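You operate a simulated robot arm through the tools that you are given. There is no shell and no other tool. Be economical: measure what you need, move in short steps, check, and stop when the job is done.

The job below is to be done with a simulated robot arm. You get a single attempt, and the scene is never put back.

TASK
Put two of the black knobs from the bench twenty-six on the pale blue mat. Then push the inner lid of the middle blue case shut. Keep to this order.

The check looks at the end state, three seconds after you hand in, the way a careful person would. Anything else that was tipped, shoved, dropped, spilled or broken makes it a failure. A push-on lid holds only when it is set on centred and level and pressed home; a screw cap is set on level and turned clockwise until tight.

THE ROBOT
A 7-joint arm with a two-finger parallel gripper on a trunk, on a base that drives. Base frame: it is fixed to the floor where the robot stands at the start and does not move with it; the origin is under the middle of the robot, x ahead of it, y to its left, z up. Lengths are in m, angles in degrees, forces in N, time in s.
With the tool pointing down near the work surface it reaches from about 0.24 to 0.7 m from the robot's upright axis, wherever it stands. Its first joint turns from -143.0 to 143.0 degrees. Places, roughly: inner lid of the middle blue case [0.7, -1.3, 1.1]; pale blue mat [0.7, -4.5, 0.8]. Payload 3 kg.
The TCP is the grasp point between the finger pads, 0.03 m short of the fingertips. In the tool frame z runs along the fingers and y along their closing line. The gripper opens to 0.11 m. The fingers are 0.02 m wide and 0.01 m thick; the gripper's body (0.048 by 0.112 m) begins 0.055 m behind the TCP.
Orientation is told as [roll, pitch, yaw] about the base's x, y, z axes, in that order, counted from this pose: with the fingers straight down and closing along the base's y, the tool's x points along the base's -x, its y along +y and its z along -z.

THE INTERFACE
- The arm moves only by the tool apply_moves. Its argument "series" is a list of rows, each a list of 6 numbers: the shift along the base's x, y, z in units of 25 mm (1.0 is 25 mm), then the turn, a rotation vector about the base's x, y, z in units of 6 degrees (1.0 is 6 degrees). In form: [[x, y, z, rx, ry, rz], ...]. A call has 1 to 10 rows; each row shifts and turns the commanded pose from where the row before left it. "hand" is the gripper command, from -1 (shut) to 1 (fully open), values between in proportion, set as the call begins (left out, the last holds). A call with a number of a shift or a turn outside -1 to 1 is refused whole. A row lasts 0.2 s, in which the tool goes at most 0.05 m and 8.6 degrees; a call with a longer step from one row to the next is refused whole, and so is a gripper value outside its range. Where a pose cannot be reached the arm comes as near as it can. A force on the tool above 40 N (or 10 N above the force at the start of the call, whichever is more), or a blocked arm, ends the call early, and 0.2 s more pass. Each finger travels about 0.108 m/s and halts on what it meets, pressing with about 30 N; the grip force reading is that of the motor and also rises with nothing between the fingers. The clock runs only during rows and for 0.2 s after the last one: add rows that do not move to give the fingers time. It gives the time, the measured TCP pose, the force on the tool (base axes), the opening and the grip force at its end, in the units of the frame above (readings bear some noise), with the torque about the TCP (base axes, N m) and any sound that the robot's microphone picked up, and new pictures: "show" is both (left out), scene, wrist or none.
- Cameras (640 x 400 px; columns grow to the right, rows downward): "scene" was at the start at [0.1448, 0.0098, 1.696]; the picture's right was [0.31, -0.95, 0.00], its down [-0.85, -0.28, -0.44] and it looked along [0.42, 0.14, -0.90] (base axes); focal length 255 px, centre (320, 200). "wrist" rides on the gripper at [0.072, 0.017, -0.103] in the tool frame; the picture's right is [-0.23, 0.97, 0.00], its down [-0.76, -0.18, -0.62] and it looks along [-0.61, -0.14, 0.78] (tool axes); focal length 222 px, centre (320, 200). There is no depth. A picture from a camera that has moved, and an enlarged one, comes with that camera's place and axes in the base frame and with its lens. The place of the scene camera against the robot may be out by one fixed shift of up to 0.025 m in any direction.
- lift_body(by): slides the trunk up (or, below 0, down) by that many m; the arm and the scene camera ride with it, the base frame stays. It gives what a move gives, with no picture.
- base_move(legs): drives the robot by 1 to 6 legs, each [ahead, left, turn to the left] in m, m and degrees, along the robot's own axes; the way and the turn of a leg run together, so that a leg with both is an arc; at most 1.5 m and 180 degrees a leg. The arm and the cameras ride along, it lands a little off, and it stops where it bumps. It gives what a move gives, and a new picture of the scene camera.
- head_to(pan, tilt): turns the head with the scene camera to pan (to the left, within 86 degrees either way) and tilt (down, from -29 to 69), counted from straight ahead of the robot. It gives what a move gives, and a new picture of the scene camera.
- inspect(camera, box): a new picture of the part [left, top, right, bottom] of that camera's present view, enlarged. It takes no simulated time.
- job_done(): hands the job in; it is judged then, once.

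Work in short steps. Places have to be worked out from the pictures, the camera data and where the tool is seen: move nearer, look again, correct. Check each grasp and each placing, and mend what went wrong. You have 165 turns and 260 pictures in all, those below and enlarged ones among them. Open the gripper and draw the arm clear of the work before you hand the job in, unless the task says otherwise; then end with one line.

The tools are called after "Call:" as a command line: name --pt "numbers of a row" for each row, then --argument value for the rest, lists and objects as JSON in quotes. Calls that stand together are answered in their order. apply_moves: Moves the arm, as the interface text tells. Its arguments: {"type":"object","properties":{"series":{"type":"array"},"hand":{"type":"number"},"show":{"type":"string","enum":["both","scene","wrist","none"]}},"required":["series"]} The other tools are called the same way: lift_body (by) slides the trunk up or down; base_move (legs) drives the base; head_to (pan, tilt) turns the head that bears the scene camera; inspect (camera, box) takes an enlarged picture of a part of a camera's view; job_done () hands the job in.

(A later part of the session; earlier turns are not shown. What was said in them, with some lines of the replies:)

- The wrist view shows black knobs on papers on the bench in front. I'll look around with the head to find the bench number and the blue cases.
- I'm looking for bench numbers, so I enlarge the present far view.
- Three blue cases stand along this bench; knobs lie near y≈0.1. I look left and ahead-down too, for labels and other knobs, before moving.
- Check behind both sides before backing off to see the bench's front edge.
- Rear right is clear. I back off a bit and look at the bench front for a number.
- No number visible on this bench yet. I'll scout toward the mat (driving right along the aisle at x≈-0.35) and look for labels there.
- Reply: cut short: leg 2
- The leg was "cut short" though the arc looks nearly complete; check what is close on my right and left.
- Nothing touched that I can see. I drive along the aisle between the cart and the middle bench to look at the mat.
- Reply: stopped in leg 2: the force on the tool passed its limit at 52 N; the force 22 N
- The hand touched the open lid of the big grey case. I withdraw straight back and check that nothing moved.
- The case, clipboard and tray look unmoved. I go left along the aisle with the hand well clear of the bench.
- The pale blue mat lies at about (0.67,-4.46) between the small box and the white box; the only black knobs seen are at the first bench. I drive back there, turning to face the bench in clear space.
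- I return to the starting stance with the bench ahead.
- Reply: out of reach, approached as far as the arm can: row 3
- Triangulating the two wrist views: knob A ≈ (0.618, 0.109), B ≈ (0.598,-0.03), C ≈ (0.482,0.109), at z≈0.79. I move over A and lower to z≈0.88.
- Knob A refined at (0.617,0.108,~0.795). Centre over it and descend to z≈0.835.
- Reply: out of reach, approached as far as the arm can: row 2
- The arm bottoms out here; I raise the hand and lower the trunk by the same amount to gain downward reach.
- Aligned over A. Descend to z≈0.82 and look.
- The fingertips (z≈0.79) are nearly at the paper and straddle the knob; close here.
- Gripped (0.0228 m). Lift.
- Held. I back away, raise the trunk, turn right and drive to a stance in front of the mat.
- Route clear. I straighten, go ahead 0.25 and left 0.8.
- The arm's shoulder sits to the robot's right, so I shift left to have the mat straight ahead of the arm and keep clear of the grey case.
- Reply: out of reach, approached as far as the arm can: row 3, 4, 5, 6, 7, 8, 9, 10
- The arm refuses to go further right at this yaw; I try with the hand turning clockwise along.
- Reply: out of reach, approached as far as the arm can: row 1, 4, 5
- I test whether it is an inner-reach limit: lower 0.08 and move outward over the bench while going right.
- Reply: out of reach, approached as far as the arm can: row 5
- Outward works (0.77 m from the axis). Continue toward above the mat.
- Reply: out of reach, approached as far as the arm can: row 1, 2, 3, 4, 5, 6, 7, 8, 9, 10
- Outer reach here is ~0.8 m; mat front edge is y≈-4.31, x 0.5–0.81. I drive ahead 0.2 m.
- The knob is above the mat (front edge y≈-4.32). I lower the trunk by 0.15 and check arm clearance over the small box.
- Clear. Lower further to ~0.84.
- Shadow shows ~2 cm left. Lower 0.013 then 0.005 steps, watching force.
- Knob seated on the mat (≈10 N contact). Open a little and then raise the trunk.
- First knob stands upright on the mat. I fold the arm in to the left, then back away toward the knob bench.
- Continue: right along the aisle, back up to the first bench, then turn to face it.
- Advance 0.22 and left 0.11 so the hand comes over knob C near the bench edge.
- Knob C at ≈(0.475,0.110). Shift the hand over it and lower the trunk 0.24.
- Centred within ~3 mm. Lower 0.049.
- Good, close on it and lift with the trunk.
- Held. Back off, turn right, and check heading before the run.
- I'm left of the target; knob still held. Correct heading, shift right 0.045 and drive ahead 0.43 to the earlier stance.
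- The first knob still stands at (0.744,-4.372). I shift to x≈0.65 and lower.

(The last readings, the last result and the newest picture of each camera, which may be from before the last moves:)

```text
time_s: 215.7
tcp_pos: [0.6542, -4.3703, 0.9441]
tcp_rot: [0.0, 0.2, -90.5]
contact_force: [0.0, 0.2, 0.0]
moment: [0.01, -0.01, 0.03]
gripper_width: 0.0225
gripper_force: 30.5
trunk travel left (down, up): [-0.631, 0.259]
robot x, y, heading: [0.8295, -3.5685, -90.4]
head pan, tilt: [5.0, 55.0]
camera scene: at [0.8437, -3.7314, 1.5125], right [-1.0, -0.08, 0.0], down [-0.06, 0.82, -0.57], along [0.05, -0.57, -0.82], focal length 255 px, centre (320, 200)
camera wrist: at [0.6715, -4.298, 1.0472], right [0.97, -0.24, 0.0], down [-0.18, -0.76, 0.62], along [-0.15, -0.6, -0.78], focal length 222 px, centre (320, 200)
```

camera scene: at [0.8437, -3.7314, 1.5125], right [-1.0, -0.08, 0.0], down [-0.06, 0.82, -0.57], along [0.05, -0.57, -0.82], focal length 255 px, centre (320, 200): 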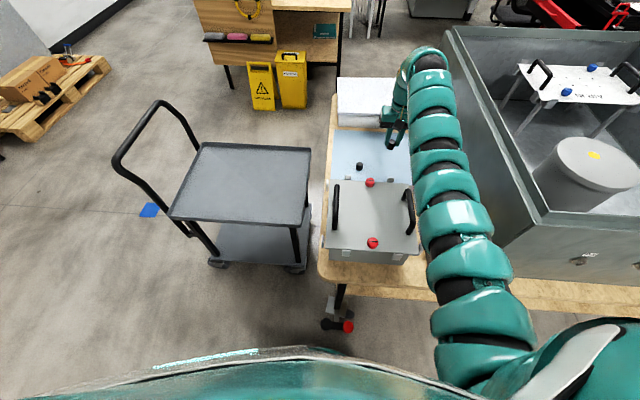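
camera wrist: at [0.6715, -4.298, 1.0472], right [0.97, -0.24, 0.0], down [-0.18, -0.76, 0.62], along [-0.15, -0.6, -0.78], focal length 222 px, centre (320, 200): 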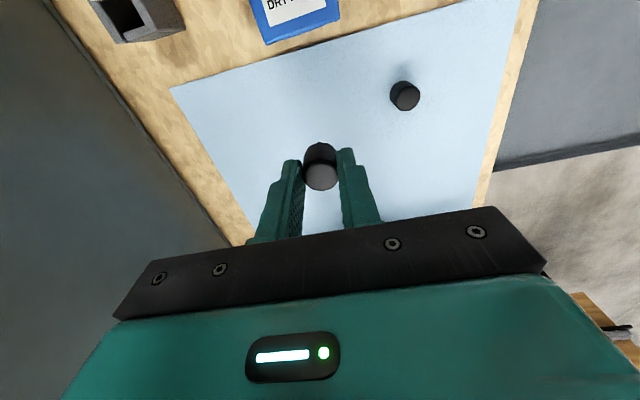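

Clear of the case wall and of the first knob. Continue down in smaller steps.

Call:
lift_body --by -0.108

Call:
lift_body --by -0.006

Call:
apply_moves --pt "0 0 0 0 0 0"

```text
time_s: 217.1
tcp_pos: [0.6551, -4.3697, 0.836]
tcp_rot: [0.0, 0.2, -90.4]
contact_force: [-0.1, 0.0, -0.1]
moment: [-0.02, 0.05, 0.01]
gripper_width: 0.0229
gripper_force: 29.9
trunk travel left (down, up): [-0.523, 0.367]
robot x, y, heading: [0.8352, -3.5714, -90.7]
head pan, tilt: [5.0, 55.0]
```

```text
time_s: 217.7
tcp_pos: [0.6529, -4.37, 0.8298]
tcp_rot: [-0.1, 0.2, -90.5]
contact_force: [0.1, 0.1, 0.2]
moment: [0.01, 0.0, 0.0]
gripper_width: 0.0231
gripper_force: 29.7
trunk travel left (down, up): [-0.517, 0.373]
robot x, y, heading: [0.8312, -3.5708, -90.4]
head pan, tilt: [5.0, 55.0]
```

```text
time_s: 218.1
tcp_pos: [0.6535, -4.3702, 0.8301]
tcp_rot: [0.0, 0.2, -90.5]
contact_force: [0.3, 0.8, -0.2]
moment: [0.03, 0.01, -0.01]
gripper_width: 0.0227
gripper_force: 30.3
trunk travel left (down, up): [-0.517, 0.373]
robot x, y, heading: [0.8342, -3.5688, -90.3]
head pan, tilt: [5.0, 55.0]
camera scene: at [0.8437, -3.7314, 1.3985], right [-1.0, -0.08, 0.0], down [-0.06, 0.82, -0.57], along [0.05, -0.57, -0.82], focal length 255 px, centre (320, 200)
camera wrist: at [0.6715, -4.298, 0.9332], right [0.97, -0.24, 0.0], down [-0.18, -0.76, 0.62], along [-0.15, -0.6, -0.78], focal length 222 px, centre (320, 200)
```

scene: 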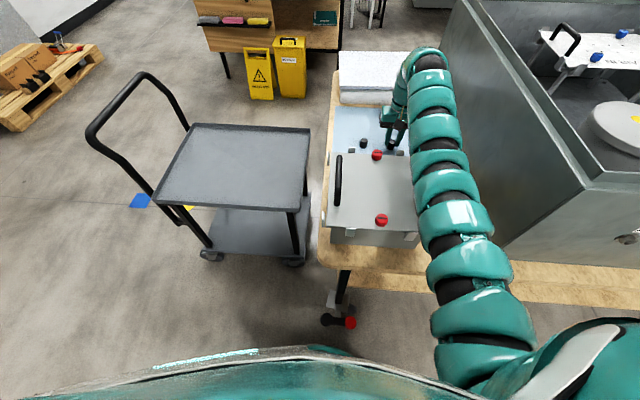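
wrist: 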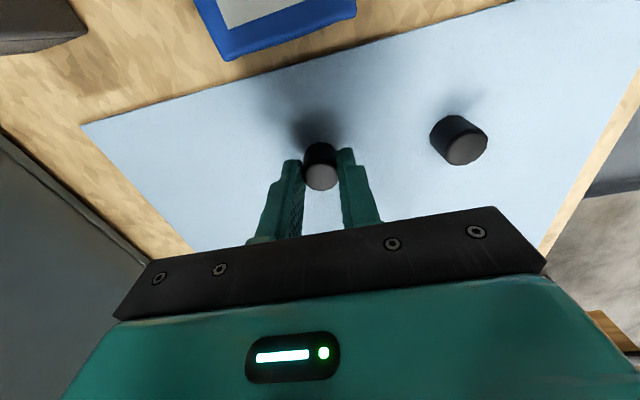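

A few mm remain; step down gently until contact.

Call:
lift_body --by -0.003

Call:
lift_body --by -0.002

```text
time_s: 218.6
tcp_pos: [0.6539, -4.3694, 0.8272]
tcp_rot: [0.1, 0.0, -90.6]
contact_force: [-0.1, 1.0, 2.5]
moment: [-0.04, 0.06, -0.01]
gripper_width: 0.0227
gripper_force: 29.8
trunk travel left (down, up): [-0.514, 0.376]
robot x, y, heading: [0.8321, -3.5701, -90.5]
head pan, tilt: [5.0, 55.0]
```

```text
time_s: 219.1
tcp_pos: [0.6539, -4.3699, 0.827]
tcp_rot: [0.0, -0.1, -90.5]
contact_force: [-0.2, -2.2, 13.9]
moment: [-0.12, 0.02, 0.0]
gripper_width: 0.0224
gripper_force: 30.1
trunk travel left (down, up): [-0.512, 0.378]
robot x, y, heading: [0.8363, -3.5679, -90.5]
head pan, tilt: [5.0, 55.0]
```

Contact: release partly and raise.

Call:
apply_moves --pt "0 0 0 0 0 0" --pt "0 0 0 0 0 0" --pt "0 0 0 0 0 0" --hand 0 --show "none"

Call:
lift_body --by 0.28

Call:
apply_moves --pt "0 0 0 0 0 0" --show "wrist"

Call:
apply_moves --pt "1 0.2 0 0 0 0" --pt "1 0.2 0.0 0 0 0" --pt "1 0.2 0 0 0 0" --pt "1 0.2 0 0 0 0" --pt "1 0.2 0 0 0 0" --pt "1 0.2 0 0 0 0" --pt "1 0.2 0 0 0 0" --pt "1 0.3 0 0 0 0" --pt "1 0.7 0 0 0 0" --pt "1 0.7 0 0 0 0" --show "scene"

```text
time_s: 219.9
tcp_pos: [0.6534, -4.3698, 0.8255]
tcp_rot: [-0.1, 0.2, -90.5]
contact_force: [0.1, 0.9, -0.1]
moment: [0.02, -0.01, 0.02]
gripper_width: 0.0551
gripper_force: 0.0
trunk travel left (down, up): [-0.512, 0.378]
robot x, y, heading: [0.83, -3.5675, -90.6]
head pan, tilt: [5.0, 55.0]
```

```text
time_s: 222.8
tcp_pos: [0.6525, -4.3693, 1.1049]
tcp_rot: [0.1, 0.2, -90.4]
contact_force: [-0.1, 0.0, 0.7]
moment: [-0.01, 0.04, -0.02]
gripper_width: 0.055
gripper_force: 0.1
trunk travel left (down, up): [-0.792, 0.098]
robot x, y, heading: [0.835, -3.5704, -90.4]
head pan, tilt: [5.0, 55.0]
```

```text
time_s: 223.2
tcp_pos: [0.6536, -4.3689, 1.1049]
tcp_rot: [0.0, 0.2, -90.4]
contact_force: [-0.7, 1.1, 0.3]
moment: [0.0, 0.01, 0.0]
gripper_width: 0.055
gripper_force: 0.1
trunk travel left (down, up): [-0.792, 0.098]
robot x, y, heading: [0.8308, -3.5688, -90.4]
head pan, tilt: [5.0, 55.0]
camera wrist: at [0.6715, -4.2981, 1.2082], right [0.97, -0.24, 0.0], down [-0.18, -0.76, 0.62], along [-0.15, -0.6, -0.78], focal length 222 px, centre (320, 200)
```

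wrist: 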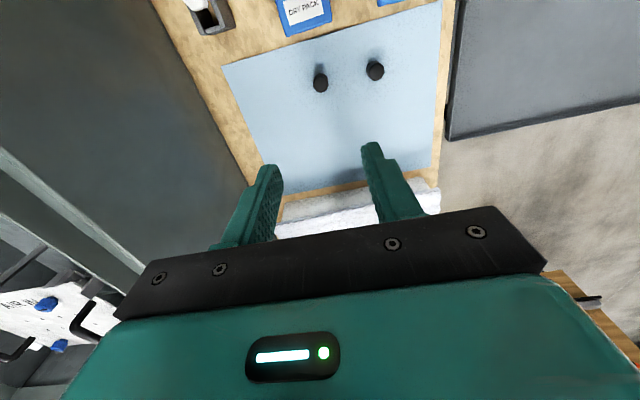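

```text
time_s: 225.3
tcp_pos: [0.9055, -4.2921, 1.1051]
tcp_rot: [0.0, 0.2, -90.5]
contact_force: [-0.2, 0.6, 0.6]
moment: [0.01, 0.03, -0.02]
gripper_width: 0.0548
gripper_force: 0.1
trunk travel left (down, up): [-0.792, 0.098]
robot x, y, heading: [0.833, -3.5708, -90.3]
head pan, tilt: [5.0, 55.0]
camera scene: at [0.8449, -3.731, 1.6735], right [-1.0, -0.08, 0.0], down [-0.07, 0.82, -0.57], along [0.05, -0.57, -0.82], focal length 255 px, centre (320, 200)
```

scene: 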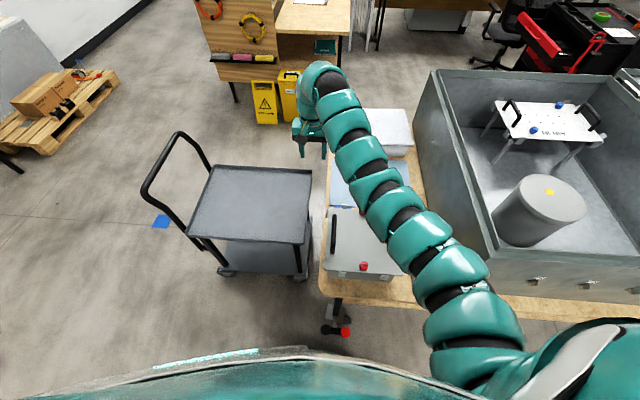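

Both knobs stand on the mat. Now I drive to the middle blue case.

Call:
base_move --legs '[[-0.43, 0, 0], [0, -1.28, 0], [-1.4, 0, 0], [-0.3, 0, 0], [0, 0, 90]]'

Call:
head_to --pan 0 --tilt 35

Call:
inspect --camera "scene" --box '[160, 100, 480, 300]'

```text
time_s: 246.1
tcp_pos: [0.3149, -1.3304, 1.1033]
tcp_rot: [0.0, 0.2, 0.1]
contact_force: [-0.1, 0.2, 0.9]
moment: [0.01, -0.02, -0.02]
gripper_width: 0.0549
gripper_force: 0.0
trunk travel left (down, up): [-0.792, 0.098]
robot x, y, heading: [-0.4091, -1.4095, 0.0]
head pan, tilt: [5.0, 55.0]
camera scene: at [-0.249, -1.4119, 1.6735], right [0.09, -1.0, 0.0], down [-0.82, -0.07, -0.57], along [0.57, 0.05, -0.82], focal length 255 px, centre (320, 200)
```

scene: 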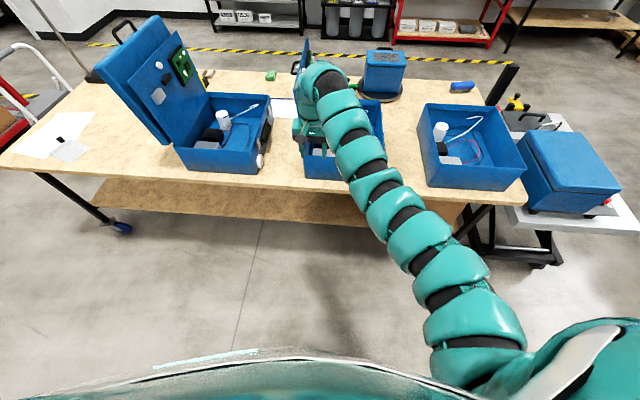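

```text
time_s: 247.0
tcp_pos: [0.3151, -1.3308, 1.105]
tcp_rot: [0.0, 0.2, 0.1]
contact_force: [0.1, 0.1, -0.6]
moment: [0.02, -0.04, -0.01]
gripper_width: 0.055
gripper_force: 0.0
trunk travel left (down, up): [-0.792, 0.098]
robot x, y, heading: [-0.4059, -1.4054, -0.1]
head pan, tilt: [0.0, 35.0]
camera scene: at [-0.2328, -1.4183, 1.7016], right [0.0, -1.0, 0.0], down [-0.57, 0.0, -0.82], along [0.82, 0.0, -0.57], focal length 255 px, centre (320, 200)
```

scene: 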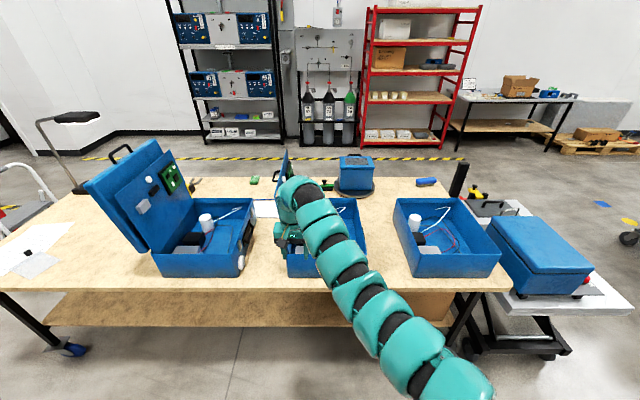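

```text
2.00 times, centred on (320, 200) of scene
camera zoom: at [-0.2328, -1.4183, 1.7016], right [0.0, -1.0, 0.0], down [-0.57, 0.0, -0.82], along [0.82, 0.0, -0.57], focal length 510 px, centre (320, 200)
```

zoom: 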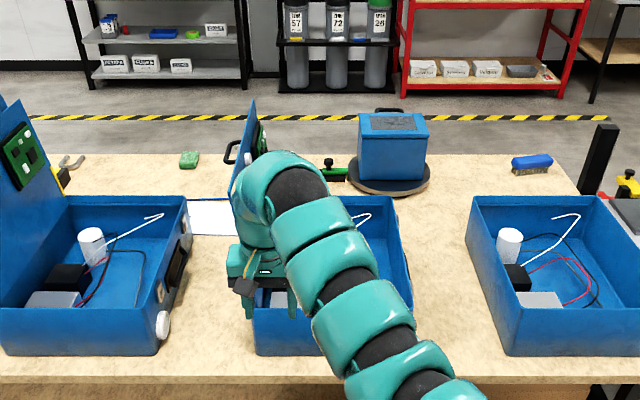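

The arm blocks the view of the middle case; I move right 0.45 m and look at it.

Call:
base_move --legs '[[-0.05, -0.5, 0]]'

Call:
head_to --pan 40 --tilt 35

Call:
inspect --camera "scene" --box '[200, 100, 440, 250]'

```text
time_s: 249.9
tcp_pos: [0.2642, -1.8313, 1.105]
tcp_rot: [0.0, 0.2, -0.6]
contact_force: [0.4, 0.5, -0.3]
moment: [0.03, 0.01, 0.02]
gripper_width: 0.0552
gripper_force: 0.2
trunk travel left (down, up): [-0.792, 0.098]
robot x, y, heading: [-0.4548, -1.8998, -0.5]
head pan, tilt: [0.0, 35.0]
camera scene: at [-0.2842, -1.9129, 1.7017], right [-0.01, -1.0, 0.0], down [-0.57, 0.01, -0.82], along [0.82, -0.01, -0.57], focal length 255 px, centre (320, 200)
```

scene: 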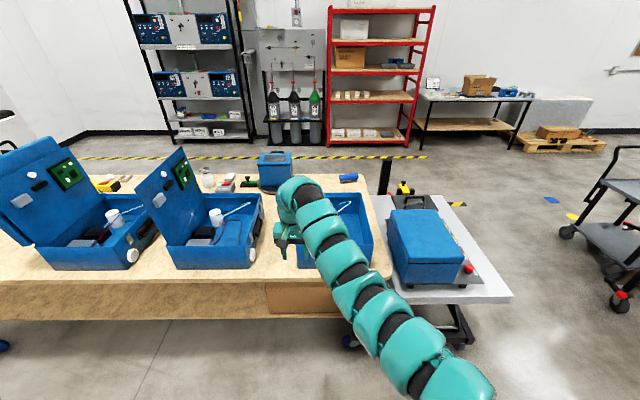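

```text
time_s: 250.9
tcp_pos: [0.2651, -1.8301, 1.1048]
tcp_rot: [0.1, 0.2, -0.5]
contact_force: [0.3, -0.1, 0.0]
moment: [0.01, 0.03, -0.02]
gripper_width: 0.0551
gripper_force: 0.1
trunk travel left (down, up): [-0.792, 0.098]
robot x, y, heading: [-0.4592, -1.8995, -0.6]
head pan, tilt: [40.0, 35.0]
camera scene: at [-0.3041, -1.8553, 1.7017], right [0.64, -0.77, 0.0], down [-0.44, -0.36, -0.82], along [0.63, 0.52, -0.57], focal length 255 px, centre (320, 200)
```

scene: 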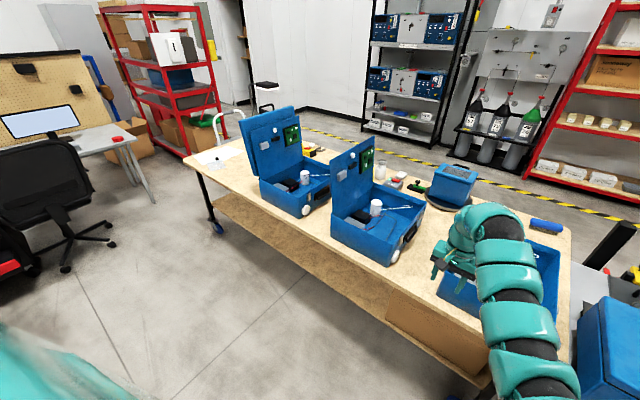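

```text
2.67 times, centred on (320, 175) of scene
camera zoom: at [-0.3041, -1.8553, 1.7017], right [0.64, -0.77, 0.0], down [-0.44, -0.36, -0.82], along [0.63, 0.52, -0.57], focal length 680 px, centre (320, 267)
```

zoom: 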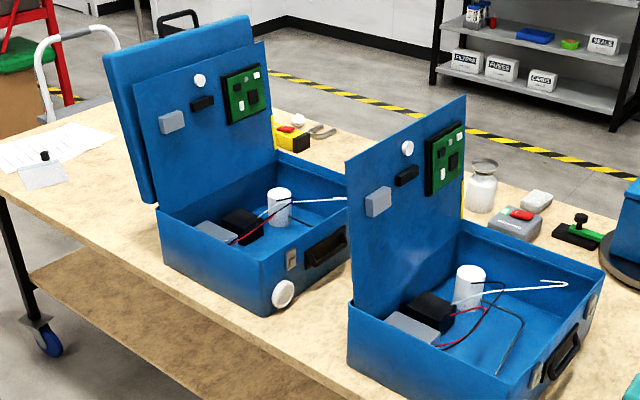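

The middle case has one upright inner lid, hinged on its left (+y) edge: hinge ≈ y -1.286, z 0.957; top ≈ y -1.27, z 1.23; x 0.47–0.84. I'll come in from its left side with closed fingers at z≈1.2 and push it to the right. First raise and set the arm in free air.

Call:
lift_body --by 0.095

Call:
apply_moves --pt "0 1 0 0 0 0.1" --pt "0 1 0 0 0 0" --pt "0 1 0 0 0 0" --hand -1 --show "none"

Call:
base_move --legs '[[0, 0.66, 0.5]]'

Call:
head_to --pan -5 --tilt 40

```text
time_s: 252.2
tcp_pos: [0.2642, -1.8297, 1.1995]
tcp_rot: [0.0, 0.3, -0.5]
contact_force: [-0.2, -0.3, 0.6]
moment: [0.02, -0.02, -0.04]
gripper_width: 0.0549
gripper_force: 0.2
trunk travel left (down, up): [-0.887, 0.003]
robot x, y, heading: [-0.4551, -1.9013, -0.5]
head pan, tilt: [40.0, 35.0]
```

```text
time_s: 253.0
tcp_pos: [0.2631, -1.7536, 1.2001]
tcp_rot: [-0.1, 0.3, 0.0]
contact_force: [0.0, -0.2, 0.4]
moment: [-0.05, -0.02, -0.01]
gripper_width: 0.0
gripper_force: 30.1
trunk travel left (down, up): [-0.887, 0.003]
robot x, y, heading: [-0.4592, -1.9023, -0.6]
head pan, tilt: [40.0, 35.0]
```

```text
time_s: 256.6
tcp_pos: [0.2666, -1.1021, 1.199]
tcp_rot: [0.0, 0.2, 0.5]
contact_force: [-1.1, -0.2, -0.7]
moment: [-0.02, 0.01, -0.01]
gripper_width: 0.0002
gripper_force: 30.0
trunk travel left (down, up): [-0.887, 0.003]
robot x, y, heading: [-0.4552, -1.2521, -0.0]
head pan, tilt: [40.0, 35.0]
camera scene: at [-0.3012, -1.2058, 1.7967], right [0.64, -0.77, 0.0], down [-0.44, -0.37, -0.82], along [0.63, 0.53, -0.57], focal length 255 px, centre (320, 200)
```

scene: 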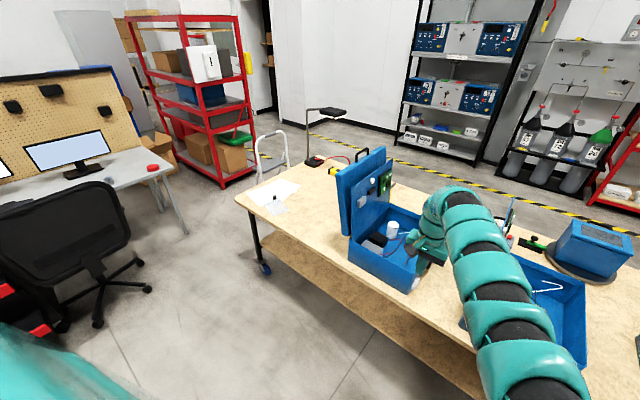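

```text
time_s: 257.8
tcp_pos: [0.2655, -1.1026, 1.1985]
tcp_rot: [0.0, 0.2, 0.6]
contact_force: [-0.6, 0.3, -0.7]
moment: [-0.03, 0.0, -0.02]
gripper_width: 0.0001
gripper_force: 29.9
trunk travel left (down, up): [-0.887, 0.003]
robot x, y, heading: [-0.4542, -1.2514, -0.1]
head pan, tilt: [-5.0, 40.0]
camera scene: at [-0.2841, -1.2704, 1.7892], right [-0.09, -1.0, 0.0], down [-0.64, 0.06, -0.77], along [0.76, -0.07, -0.64], focal length 255 px, centre (320, 200)
```

scene: 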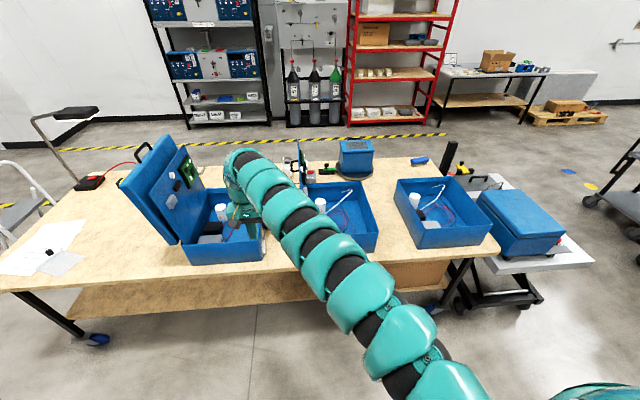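

Advance 0.3 m so the fingers are left of the lid.

Call:
base_move --legs '[[0.31, 0, 0]]'

Call:
apply_moves --pt "0 0 0 0 0 0" --show "wrist"

```text
time_s: 259.9
tcp_pos: [0.5794, -1.1024, 1.1977]
tcp_rot: [0.0, 0.2, 0.5]
contact_force: [0.1, 0.3, -0.5]
moment: [-0.02, 0.0, 0.03]
gripper_width: 0.0002
gripper_force: 30.5
trunk travel left (down, up): [-0.887, 0.003]
robot x, y, heading: [-0.1422, -1.2565, -0.1]
head pan, tilt: [-5.0, 40.0]
camera scene: at [0.03, -1.2711, 1.7891], right [-0.09, -1.0, 0.0], down [-0.64, 0.06, -0.77], along [0.76, -0.07, -0.64], focal length 255 px, centre (320, 200)
```

scene: 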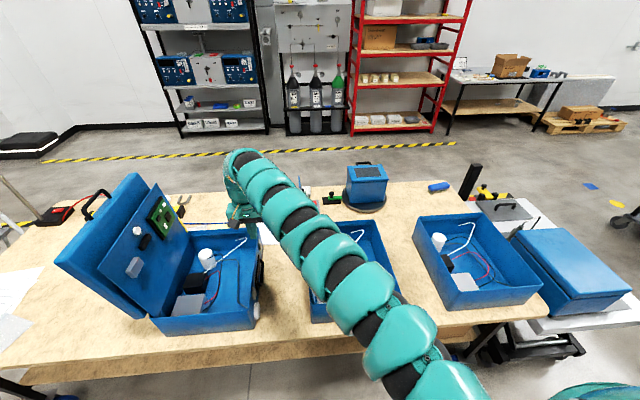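

```text
time_s: 260.3
tcp_pos: [0.5786, -1.1028, 1.1993]
tcp_rot: [0.1, 0.2, 0.5]
contact_force: [-0.1, 0.0, -0.3]
moment: [-0.01, 0.01, 0.02]
gripper_width: 0.0001
gripper_force: 30.2
trunk travel left (down, up): [-0.887, 0.003]
robot x, y, heading: [-0.1428, -1.2539, 0.0]
head pan, tilt: [-5.0, 40.0]
camera wrist: at [0.5066, -1.0871, 1.302], right [0.22, 0.98, 0.0], down [0.77, -0.17, 0.62], along [0.61, -0.14, -0.78], focal length 222 px, centre (320, 200)
```

wrist: 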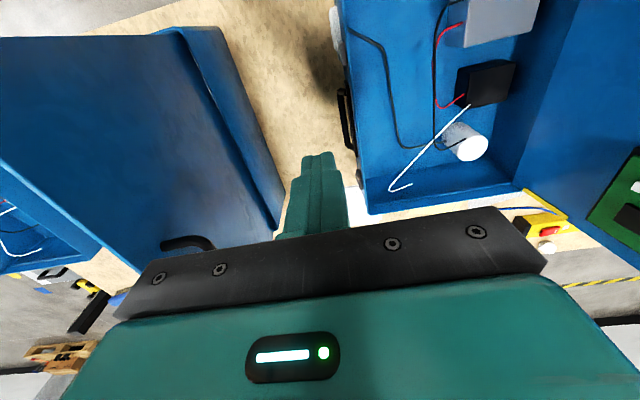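

The lid's outer face with its handle is at the left of the view, roughly y -1.21…-1.28. I approach it slowly near x≈0.56, z≈1.18.

Call:
apply_moves --pt "-0.6 0 -0.4 0 0 0" --pt "0 -1 -0.3 0 0 0" --pt "0 -1 0 0 0 0" --pt "0 -1 0 0 0 0"

```text
time_s: 261.3
tcp_pos: [0.5646, -1.1796, 1.1812]
tcp_rot: [0.1, 0.0, 0.4]
contact_force: [0.7, 0.0, 0.7]
moment: [0.0, 0.0, 0.01]
gripper_width: 0.0
gripper_force: 30.1
trunk travel left (down, up): [-0.887, 0.003]
robot x, y, heading: [-0.1392, -1.2538, -0.0]
head pan, tilt: [-5.0, 40.0]
camera scene: at [0.0291, -1.2721, 1.7891], right [-0.09, -1.0, 0.0], down [-0.64, 0.06, -0.77], along [0.76, -0.07, -0.64], focal length 255 px, centre (320, 200)
camera wrist: at [0.4915, -1.164, 1.2845], right [0.22, 0.98, 0.0], down [0.76, -0.17, 0.62], along [0.61, -0.14, -0.78], focal length 222 px, centre (320, 200)
```

scene: 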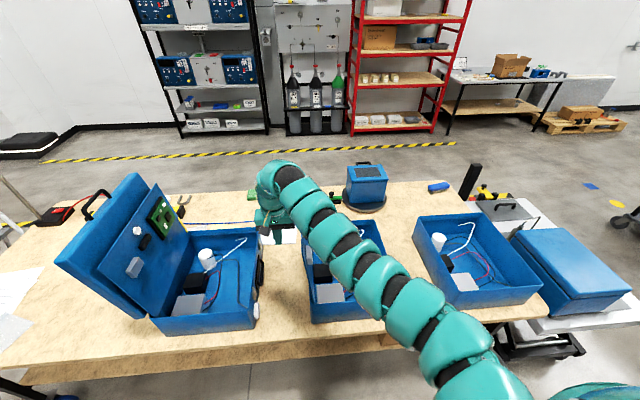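
wrist: 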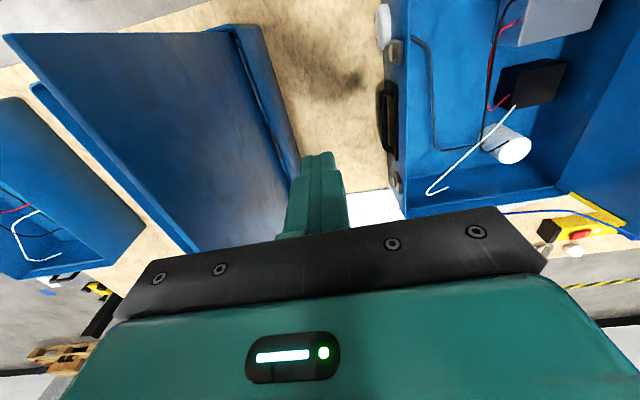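

Lid top edge now computed at z≈1.185, y≈-1.277. Lower 1 cm and push in small steps.

Call:
apply_moves --pt "0 -1 -0.4 0 0 0" --pt "0 -1 0 0 0 0" --pt "0 -1 0 0 0 0" --pt "0 -0.6 0 0 0 0" --pt "0 -0.6 0 0 0 0"

```text
time_s: 262.5
tcp_pos: [0.5627, -1.2838, 1.1712]
tcp_rot: [0.0, 0.2, 0.4]
contact_force: [0.4, -0.3, -0.6]
moment: [0.02, 0.0, -0.02]
gripper_width: 0.0
gripper_force: 29.4
trunk travel left (down, up): [-0.887, 0.003]
robot x, y, heading: [-0.1416, -1.2531, -0.4]
head pan, tilt: [-5.0, 40.0]
camera scene: at [0.0289, -1.2717, 1.7892], right [-0.09, -1.0, 0.0], down [-0.64, 0.06, -0.77], along [0.76, -0.07, -0.64], focal length 255 px, centre (320, 200)
camera wrist: at [0.4913, -1.2682, 1.2742], right [0.22, 0.98, 0.0], down [0.77, -0.17, 0.62], along [0.61, -0.14, -0.78], focal length 222 px, centre (320, 200)
```

scene: 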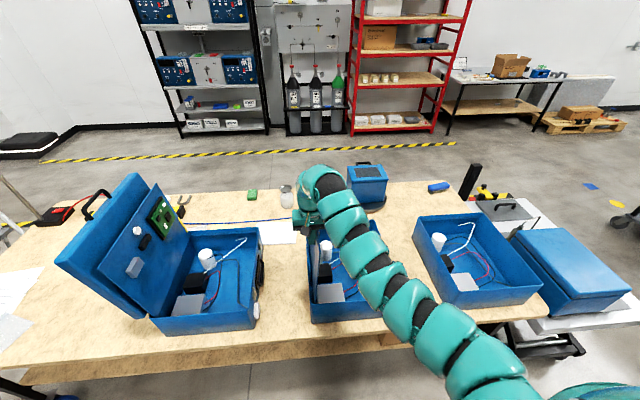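
wrist: 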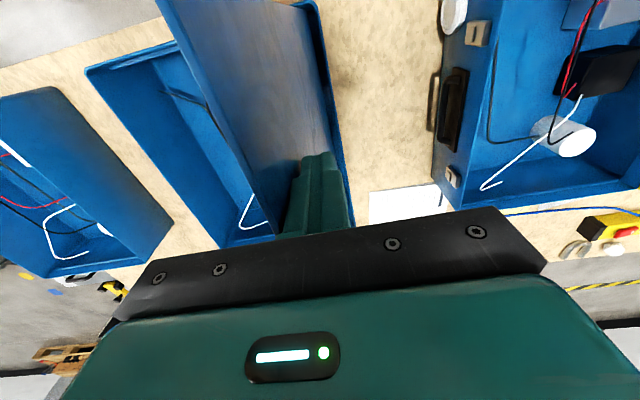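

Fingers are at the lid's face with little force yet. Continue pushing right.

Call:
apply_moves --pt "0 -1 0 0 0 0" --pt "0 -1 0 0 0 0" --pt "0 -1 -0.1 0 0 0" --pt "0 -1 -0.2 0 0 0"

```text
time_s: 263.5
tcp_pos: [0.5641, -1.3837, 1.1639]
tcp_rot: [0.0, 0.3, 0.6]
contact_force: [0.8, 0.8, 0.0]
moment: [0.0, -0.01, 0.0]
gripper_width: 0.0001
gripper_force: 30.2
trunk travel left (down, up): [-0.887, 0.003]
robot x, y, heading: [-0.1403, -1.2505, 0.0]
head pan, tilt: [-5.0, 40.0]
camera scene: at [0.0291, -1.2718, 1.7891], right [-0.09, -1.0, 0.0], down [-0.64, 0.06, -0.77], along [0.76, -0.07, -0.64], focal length 255 px, centre (320, 200)
camera wrist: at [0.4921, -1.3681, 1.2667], right [0.22, 0.98, 0.0], down [0.76, -0.17, 0.62], along [0.61, -0.14, -0.78], focal length 222 px, centre (320, 200)
```

scene: 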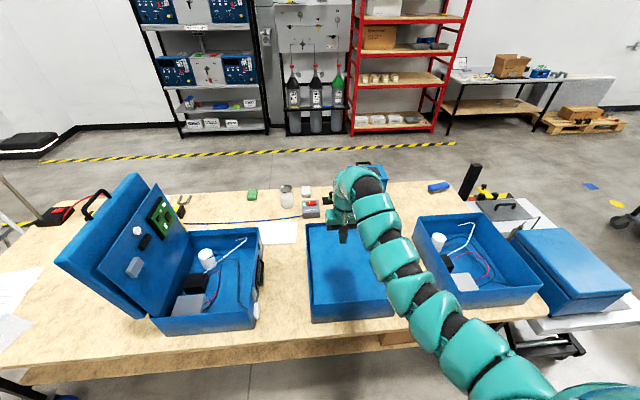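
wrist: 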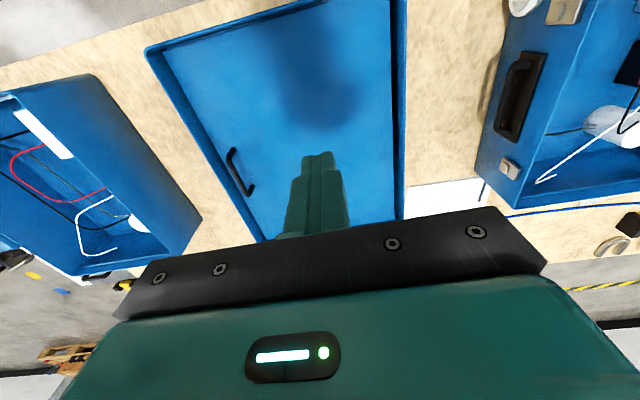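

The lid swung over and lies in the case. I inspect to see if it is fully down.

Call:
inspect --camera "scene" --box '[280, 180, 440, 340]'

Call:
inspect --camera "wrist" --box '[120, 0, 440, 240]'

```text
2.50 times, centred on (360, 260) of scene
camera zoom: at [0.0291, -1.2718, 1.7891], right [-0.09, -1.0, 0.0], down [-0.64, 0.06, -0.77], along [0.76, -0.07, -0.64], focal length 637 px, centre (220, 50)
```

zoom: 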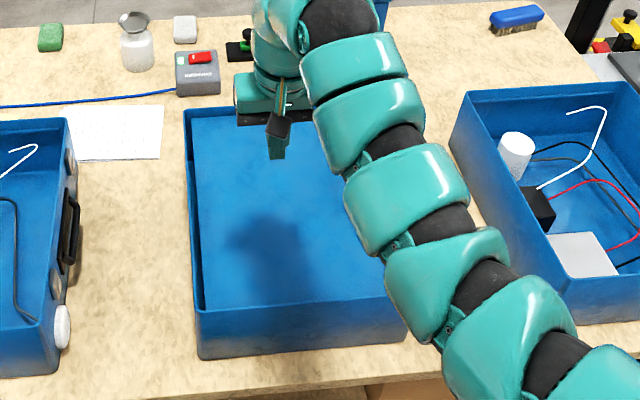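

```text
1.67 times, centred on (280, 120) of wrist
camera zoom: at [0.4921, -1.3681, 1.2667], right [0.22, 0.98, 0.0], down [0.76, -0.17, 0.62], along [0.61, -0.14, -0.78], focal length 370 px, centre (387, 333)
```

zoom: 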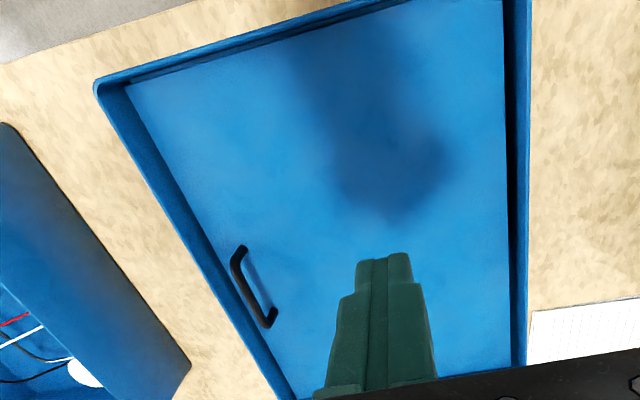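

The lid lies inset in the case. I shift right 0.1 m and press lightly near its free edge to make sure it is home.

Call:
base_move --legs '[[0, -0.1, 0]]'

Call:
lift_body --by -0.15

Call:
apply_moves --pt "0 0 0 0 0 0"

```text
time_s: 264.6
tcp_pos: [0.5632, -1.4859, 1.1638]
tcp_rot: [-0.1, 0.1, 0.5]
contact_force: [-0.3, 0.0, 0.4]
moment: [0.03, -0.02, 0.02]
gripper_width: 0.0004
gripper_force: 29.9
trunk travel left (down, up): [-0.887, 0.003]
robot x, y, heading: [-0.1427, -1.3574, -0.1]
head pan, tilt: [-5.0, 40.0]
camera scene: at [0.0288, -1.3751, 1.7892], right [-0.09, -1.0, 0.0], down [-0.64, 0.06, -0.77], along [0.76, -0.07, -0.64], focal length 255 px, centre (320, 200)
```

scene: 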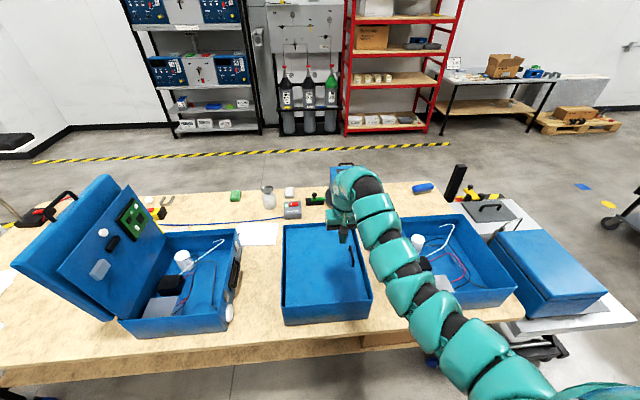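

```text
time_s: 266.4
tcp_pos: [0.5642, -1.487, 1.0137]
tcp_rot: [-0.1, 0.1, 0.5]
contact_force: [-0.4, -1.3, 0.6]
moment: [-0.03, 0.0, 0.04]
gripper_width: 0.0001
gripper_force: 29.8
trunk travel left (down, up): [-0.737, 0.153]
robot x, y, heading: [-0.1392, -1.3553, -0.1]
head pan, tilt: [-5.0, 40.0]
```

```text
time_s: 266.8
tcp_pos: [0.5647, -1.4862, 1.0137]
tcp_rot: [0.0, 0.2, 0.5]
contact_force: [-0.2, 0.0, -0.5]
moment: [0.03, -0.01, 0.0]
gripper_width: 0.0
gripper_force: 29.6
trunk travel left (down, up): [-0.737, 0.153]
robot x, y, heading: [-0.144, -1.3544, 0.3]
head pan, tilt: [-5.0, 40.0]
camera scene: at [0.0288, -1.374, 1.6392], right [-0.09, -1.0, 0.0], down [-0.64, 0.06, -0.77], along [0.76, -0.07, -0.64], focal length 255 px, centre (320, 200)
camera wrist: at [0.4918, -1.4695, 1.1166], right [0.22, 0.98, 0.0], down [0.77, -0.17, 0.62], along [0.61, -0.14, -0.78], focal length 222 px, centre (320, 200)
```

scene: 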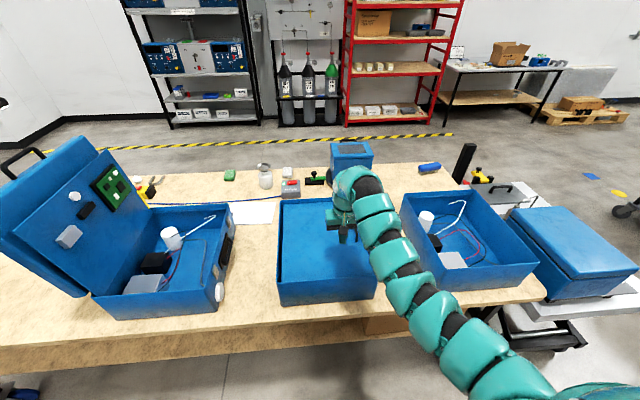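
wrist: 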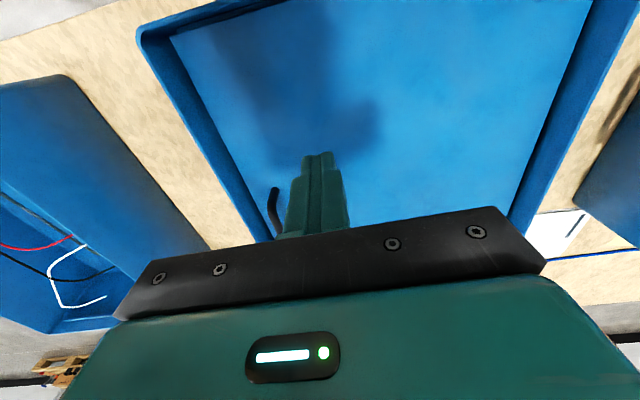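

Lower to contact in small steps.

Call:
lift_body --by -0.05

Call:
apply_moves --pt "0 0 -0.4 0 0 0" --pt "0 0 -0.4 0 0 0"

```text
time_s: 267.7
tcp_pos: [0.564, -1.4851, 0.9636]
tcp_rot: [0.0, 0.2, 0.4]
contact_force: [-0.6, 0.1, 0.2]
moment: [-0.01, -0.01, -0.02]
gripper_width: 0.0
gripper_force: 29.7
trunk travel left (down, up): [-0.687, 0.203]
robot x, y, heading: [-0.1408, -1.357, 0.1]
head pan, tilt: [-5.0, 40.0]
```

```text
time_s: 268.3
tcp_pos: [0.5633, -1.4856, 0.9434]
tcp_rot: [0.0, 0.2, 0.5]
contact_force: [0.0, -0.5, -0.3]
moment: [0.0, 0.02, -0.01]
gripper_width: 0.0001
gripper_force: 30.0
trunk travel left (down, up): [-0.687, 0.203]
robot x, y, heading: [-0.1393, -1.3574, -0.5]
head pan, tilt: [-5.0, 40.0]
camera scene: at [0.029, -1.374, 1.5891], right [-0.09, -1.0, 0.0], down [-0.64, 0.06, -0.77], along [0.76, -0.07, -0.64], focal length 255 px, centre (320, 200)
camera wrist: at [0.4917, -1.4693, 1.0461], right [0.22, 0.98, 0.0], down [0.77, -0.17, 0.62], along [0.6, -0.14, -0.79], focal length 222 px, centre (320, 200)
```

scene: 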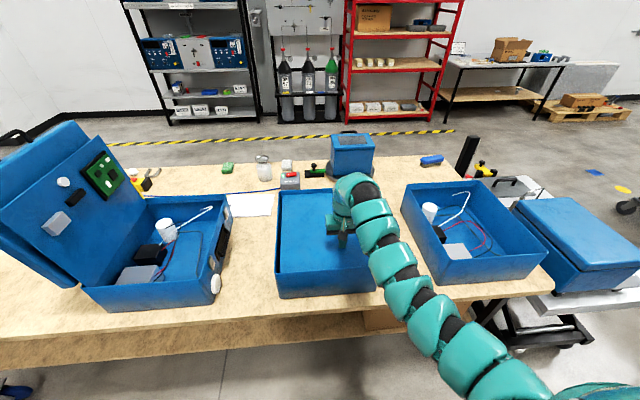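
wrist: 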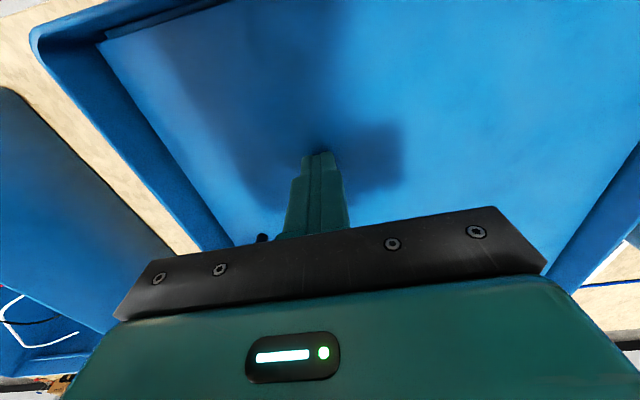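

Tips at z≈0.913, nearly touching. A few mm steps more.

Call:
apply_moves --pt "0 0 -0.2 0 0 0" --pt "0 0 -0.2 0 0 0" --pt "0 0 -0.2 0 0 0" --pt "0 0 -0.2 0 0 0" --show "wrist"

```text
time_s: 268.9
tcp_pos: [0.5631, -1.4854, 0.9407]
tcp_rot: [-0.1, -0.5, 0.5]
contact_force: [-6.3, -1.4, 26.0]
moment: [0.0, 0.44, -0.12]
gripper_width: 0.0001
gripper_force: 29.9
trunk travel left (down, up): [-0.687, 0.203]
robot x, y, heading: [-0.1424, -1.3604, 0.0]
head pan, tilt: [-5.0, 40.0]
stopped in row 2: the force on the tool passed its limit at 47 N (the readings are from after the stop); the commanded pose is now the measured one
camera wrist: at [0.4899, -1.4693, 1.0431], right [0.22, 0.98, 0.0], down [0.76, -0.17, 0.63], along [0.61, -0.14, -0.78], focal length 222 px, centre (320, 200)
```

wrist: 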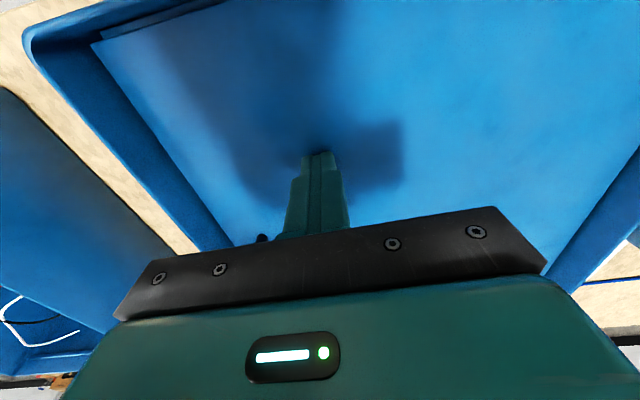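

The lid is rigidly seated under ~47 N. I raise the hand, open it, back off, and take a last look at the case.

Call:
lift_body --by 0.2

Call:
base_move --legs '[[-0.32, 0, 0], [0, -0.45, 0]]'

Call:
apply_moves --pt "0 0 0 0 0 0" --pt "0 0 0 0 0 0" --hand 0.5 --show "none"

Call:
head_to --pan 40 --tilt 35

Call:
inspect --camera "scene" --box '[180, 100, 460, 280]'

```text
time_s: 271.1
tcp_pos: [0.5663, -1.4854, 1.1374]
tcp_rot: [0.0, -0.3, 0.5]
contact_force: [0.8, 0.5, -0.4]
moment: [0.02, 0.01, 0.02]
gripper_width: 0.0001
gripper_force: 30.3
trunk travel left (down, up): [-0.887, 0.003]
robot x, y, heading: [-0.143, -1.3554, 0.1]
head pan, tilt: [-5.0, 40.0]
```

```text
time_s: 275.5
tcp_pos: [0.2423, -1.9346, 1.1376]
tcp_rot: [0.1, -0.3, 0.5]
contact_force: [-0.1, -0.4, -0.4]
moment: [0.02, 0.0, 0.01]
gripper_width: 0.0002
gripper_force: 29.8
trunk travel left (down, up): [-0.887, 0.003]
robot x, y, heading: [-0.4616, -1.8072, -0.0]
head pan, tilt: [-5.0, 40.0]
camera scene: at [-0.2943, -1.8256, 1.7892], right [-0.09, -1.0, 0.0], down [-0.64, 0.06, -0.77], along [0.76, -0.07, -0.64], focal length 255 px, centre (320, 200)
```

scene: 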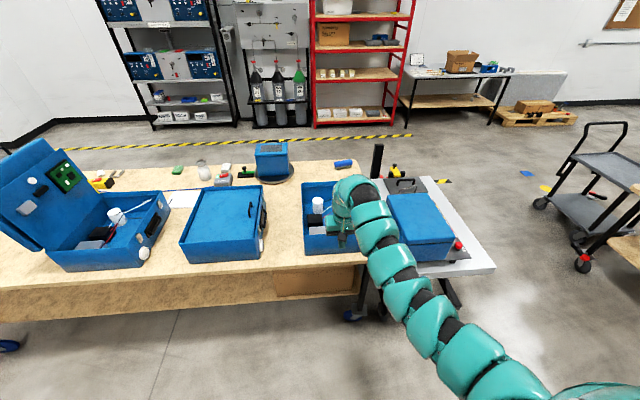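

```text
time_s: 276.1
tcp_pos: [0.2435, -1.9346, 1.1371]
tcp_rot: [0.0, -0.2, 0.7]
contact_force: [0.3, 0.3, 0.3]
moment: [0.0, 0.03, -0.02]
gripper_width: 0.0823
gripper_force: 0.1
trunk travel left (down, up): [-0.887, 0.003]
robot x, y, heading: [-0.4633, -1.8079, 0.2]
head pan, tilt: [-5.0, 40.0]
```

```text
time_s: 277.2
tcp_pos: [0.2436, -1.9355, 1.136]
tcp_rot: [0.0, -0.3, 0.6]
contact_force: [0.2, 0.5, -0.2]
moment: [0.01, -0.01, -0.01]
gripper_width: 0.0826
gripper_force: 0.0
trunk travel left (down, up): [-0.887, 0.003]
robot x, y, heading: [-0.4658, -1.8095, 0.1]
head pan, tilt: [40.0, 35.0]
camera scene: at [-0.3115, -1.7608, 1.7967], right [0.64, -0.77, 0.0], down [-0.44, -0.37, -0.82], along [0.63, 0.53, -0.57], focal length 255 px, centre (320, 200)
```

scene: 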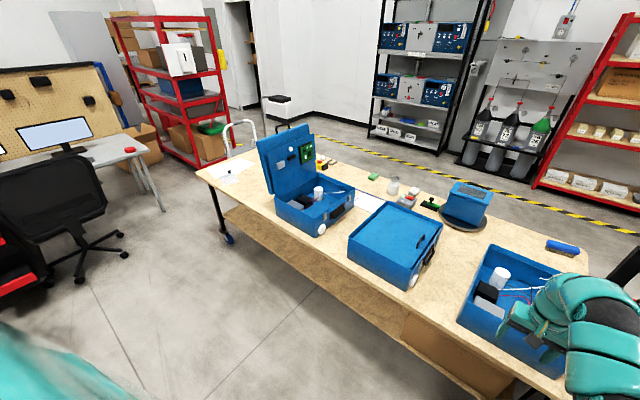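

```text
2.22 times, centred on (320, 190) of scene
camera zoom: at [-0.3115, -1.7608, 1.7967], right [0.64, -0.77, 0.0], down [-0.44, -0.37, -0.82], along [0.63, 0.53, -0.57], focal length 566 px, centre (320, 222)
```

zoom: 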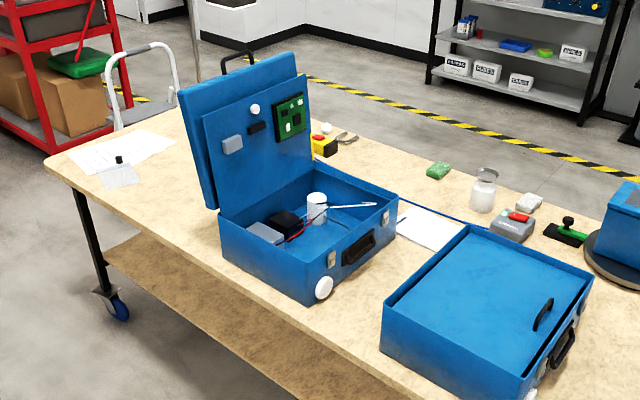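

The inner lid is flat and shut, both knobs are on the mat, and the open hand is clear of the bench. Handing in.

Call:
job_done

```text
The job is handed in.
```

I put two black knobs on the pale blue mat, then pushed the middle case's inner lid shut and pressed it home. No number is visible on any bench, so I took the knobs from the only bench where I saw black ones. On the way there the hand briefly hit the open lid of the grey case, at about 52 N; nothing looked moved afterwards.
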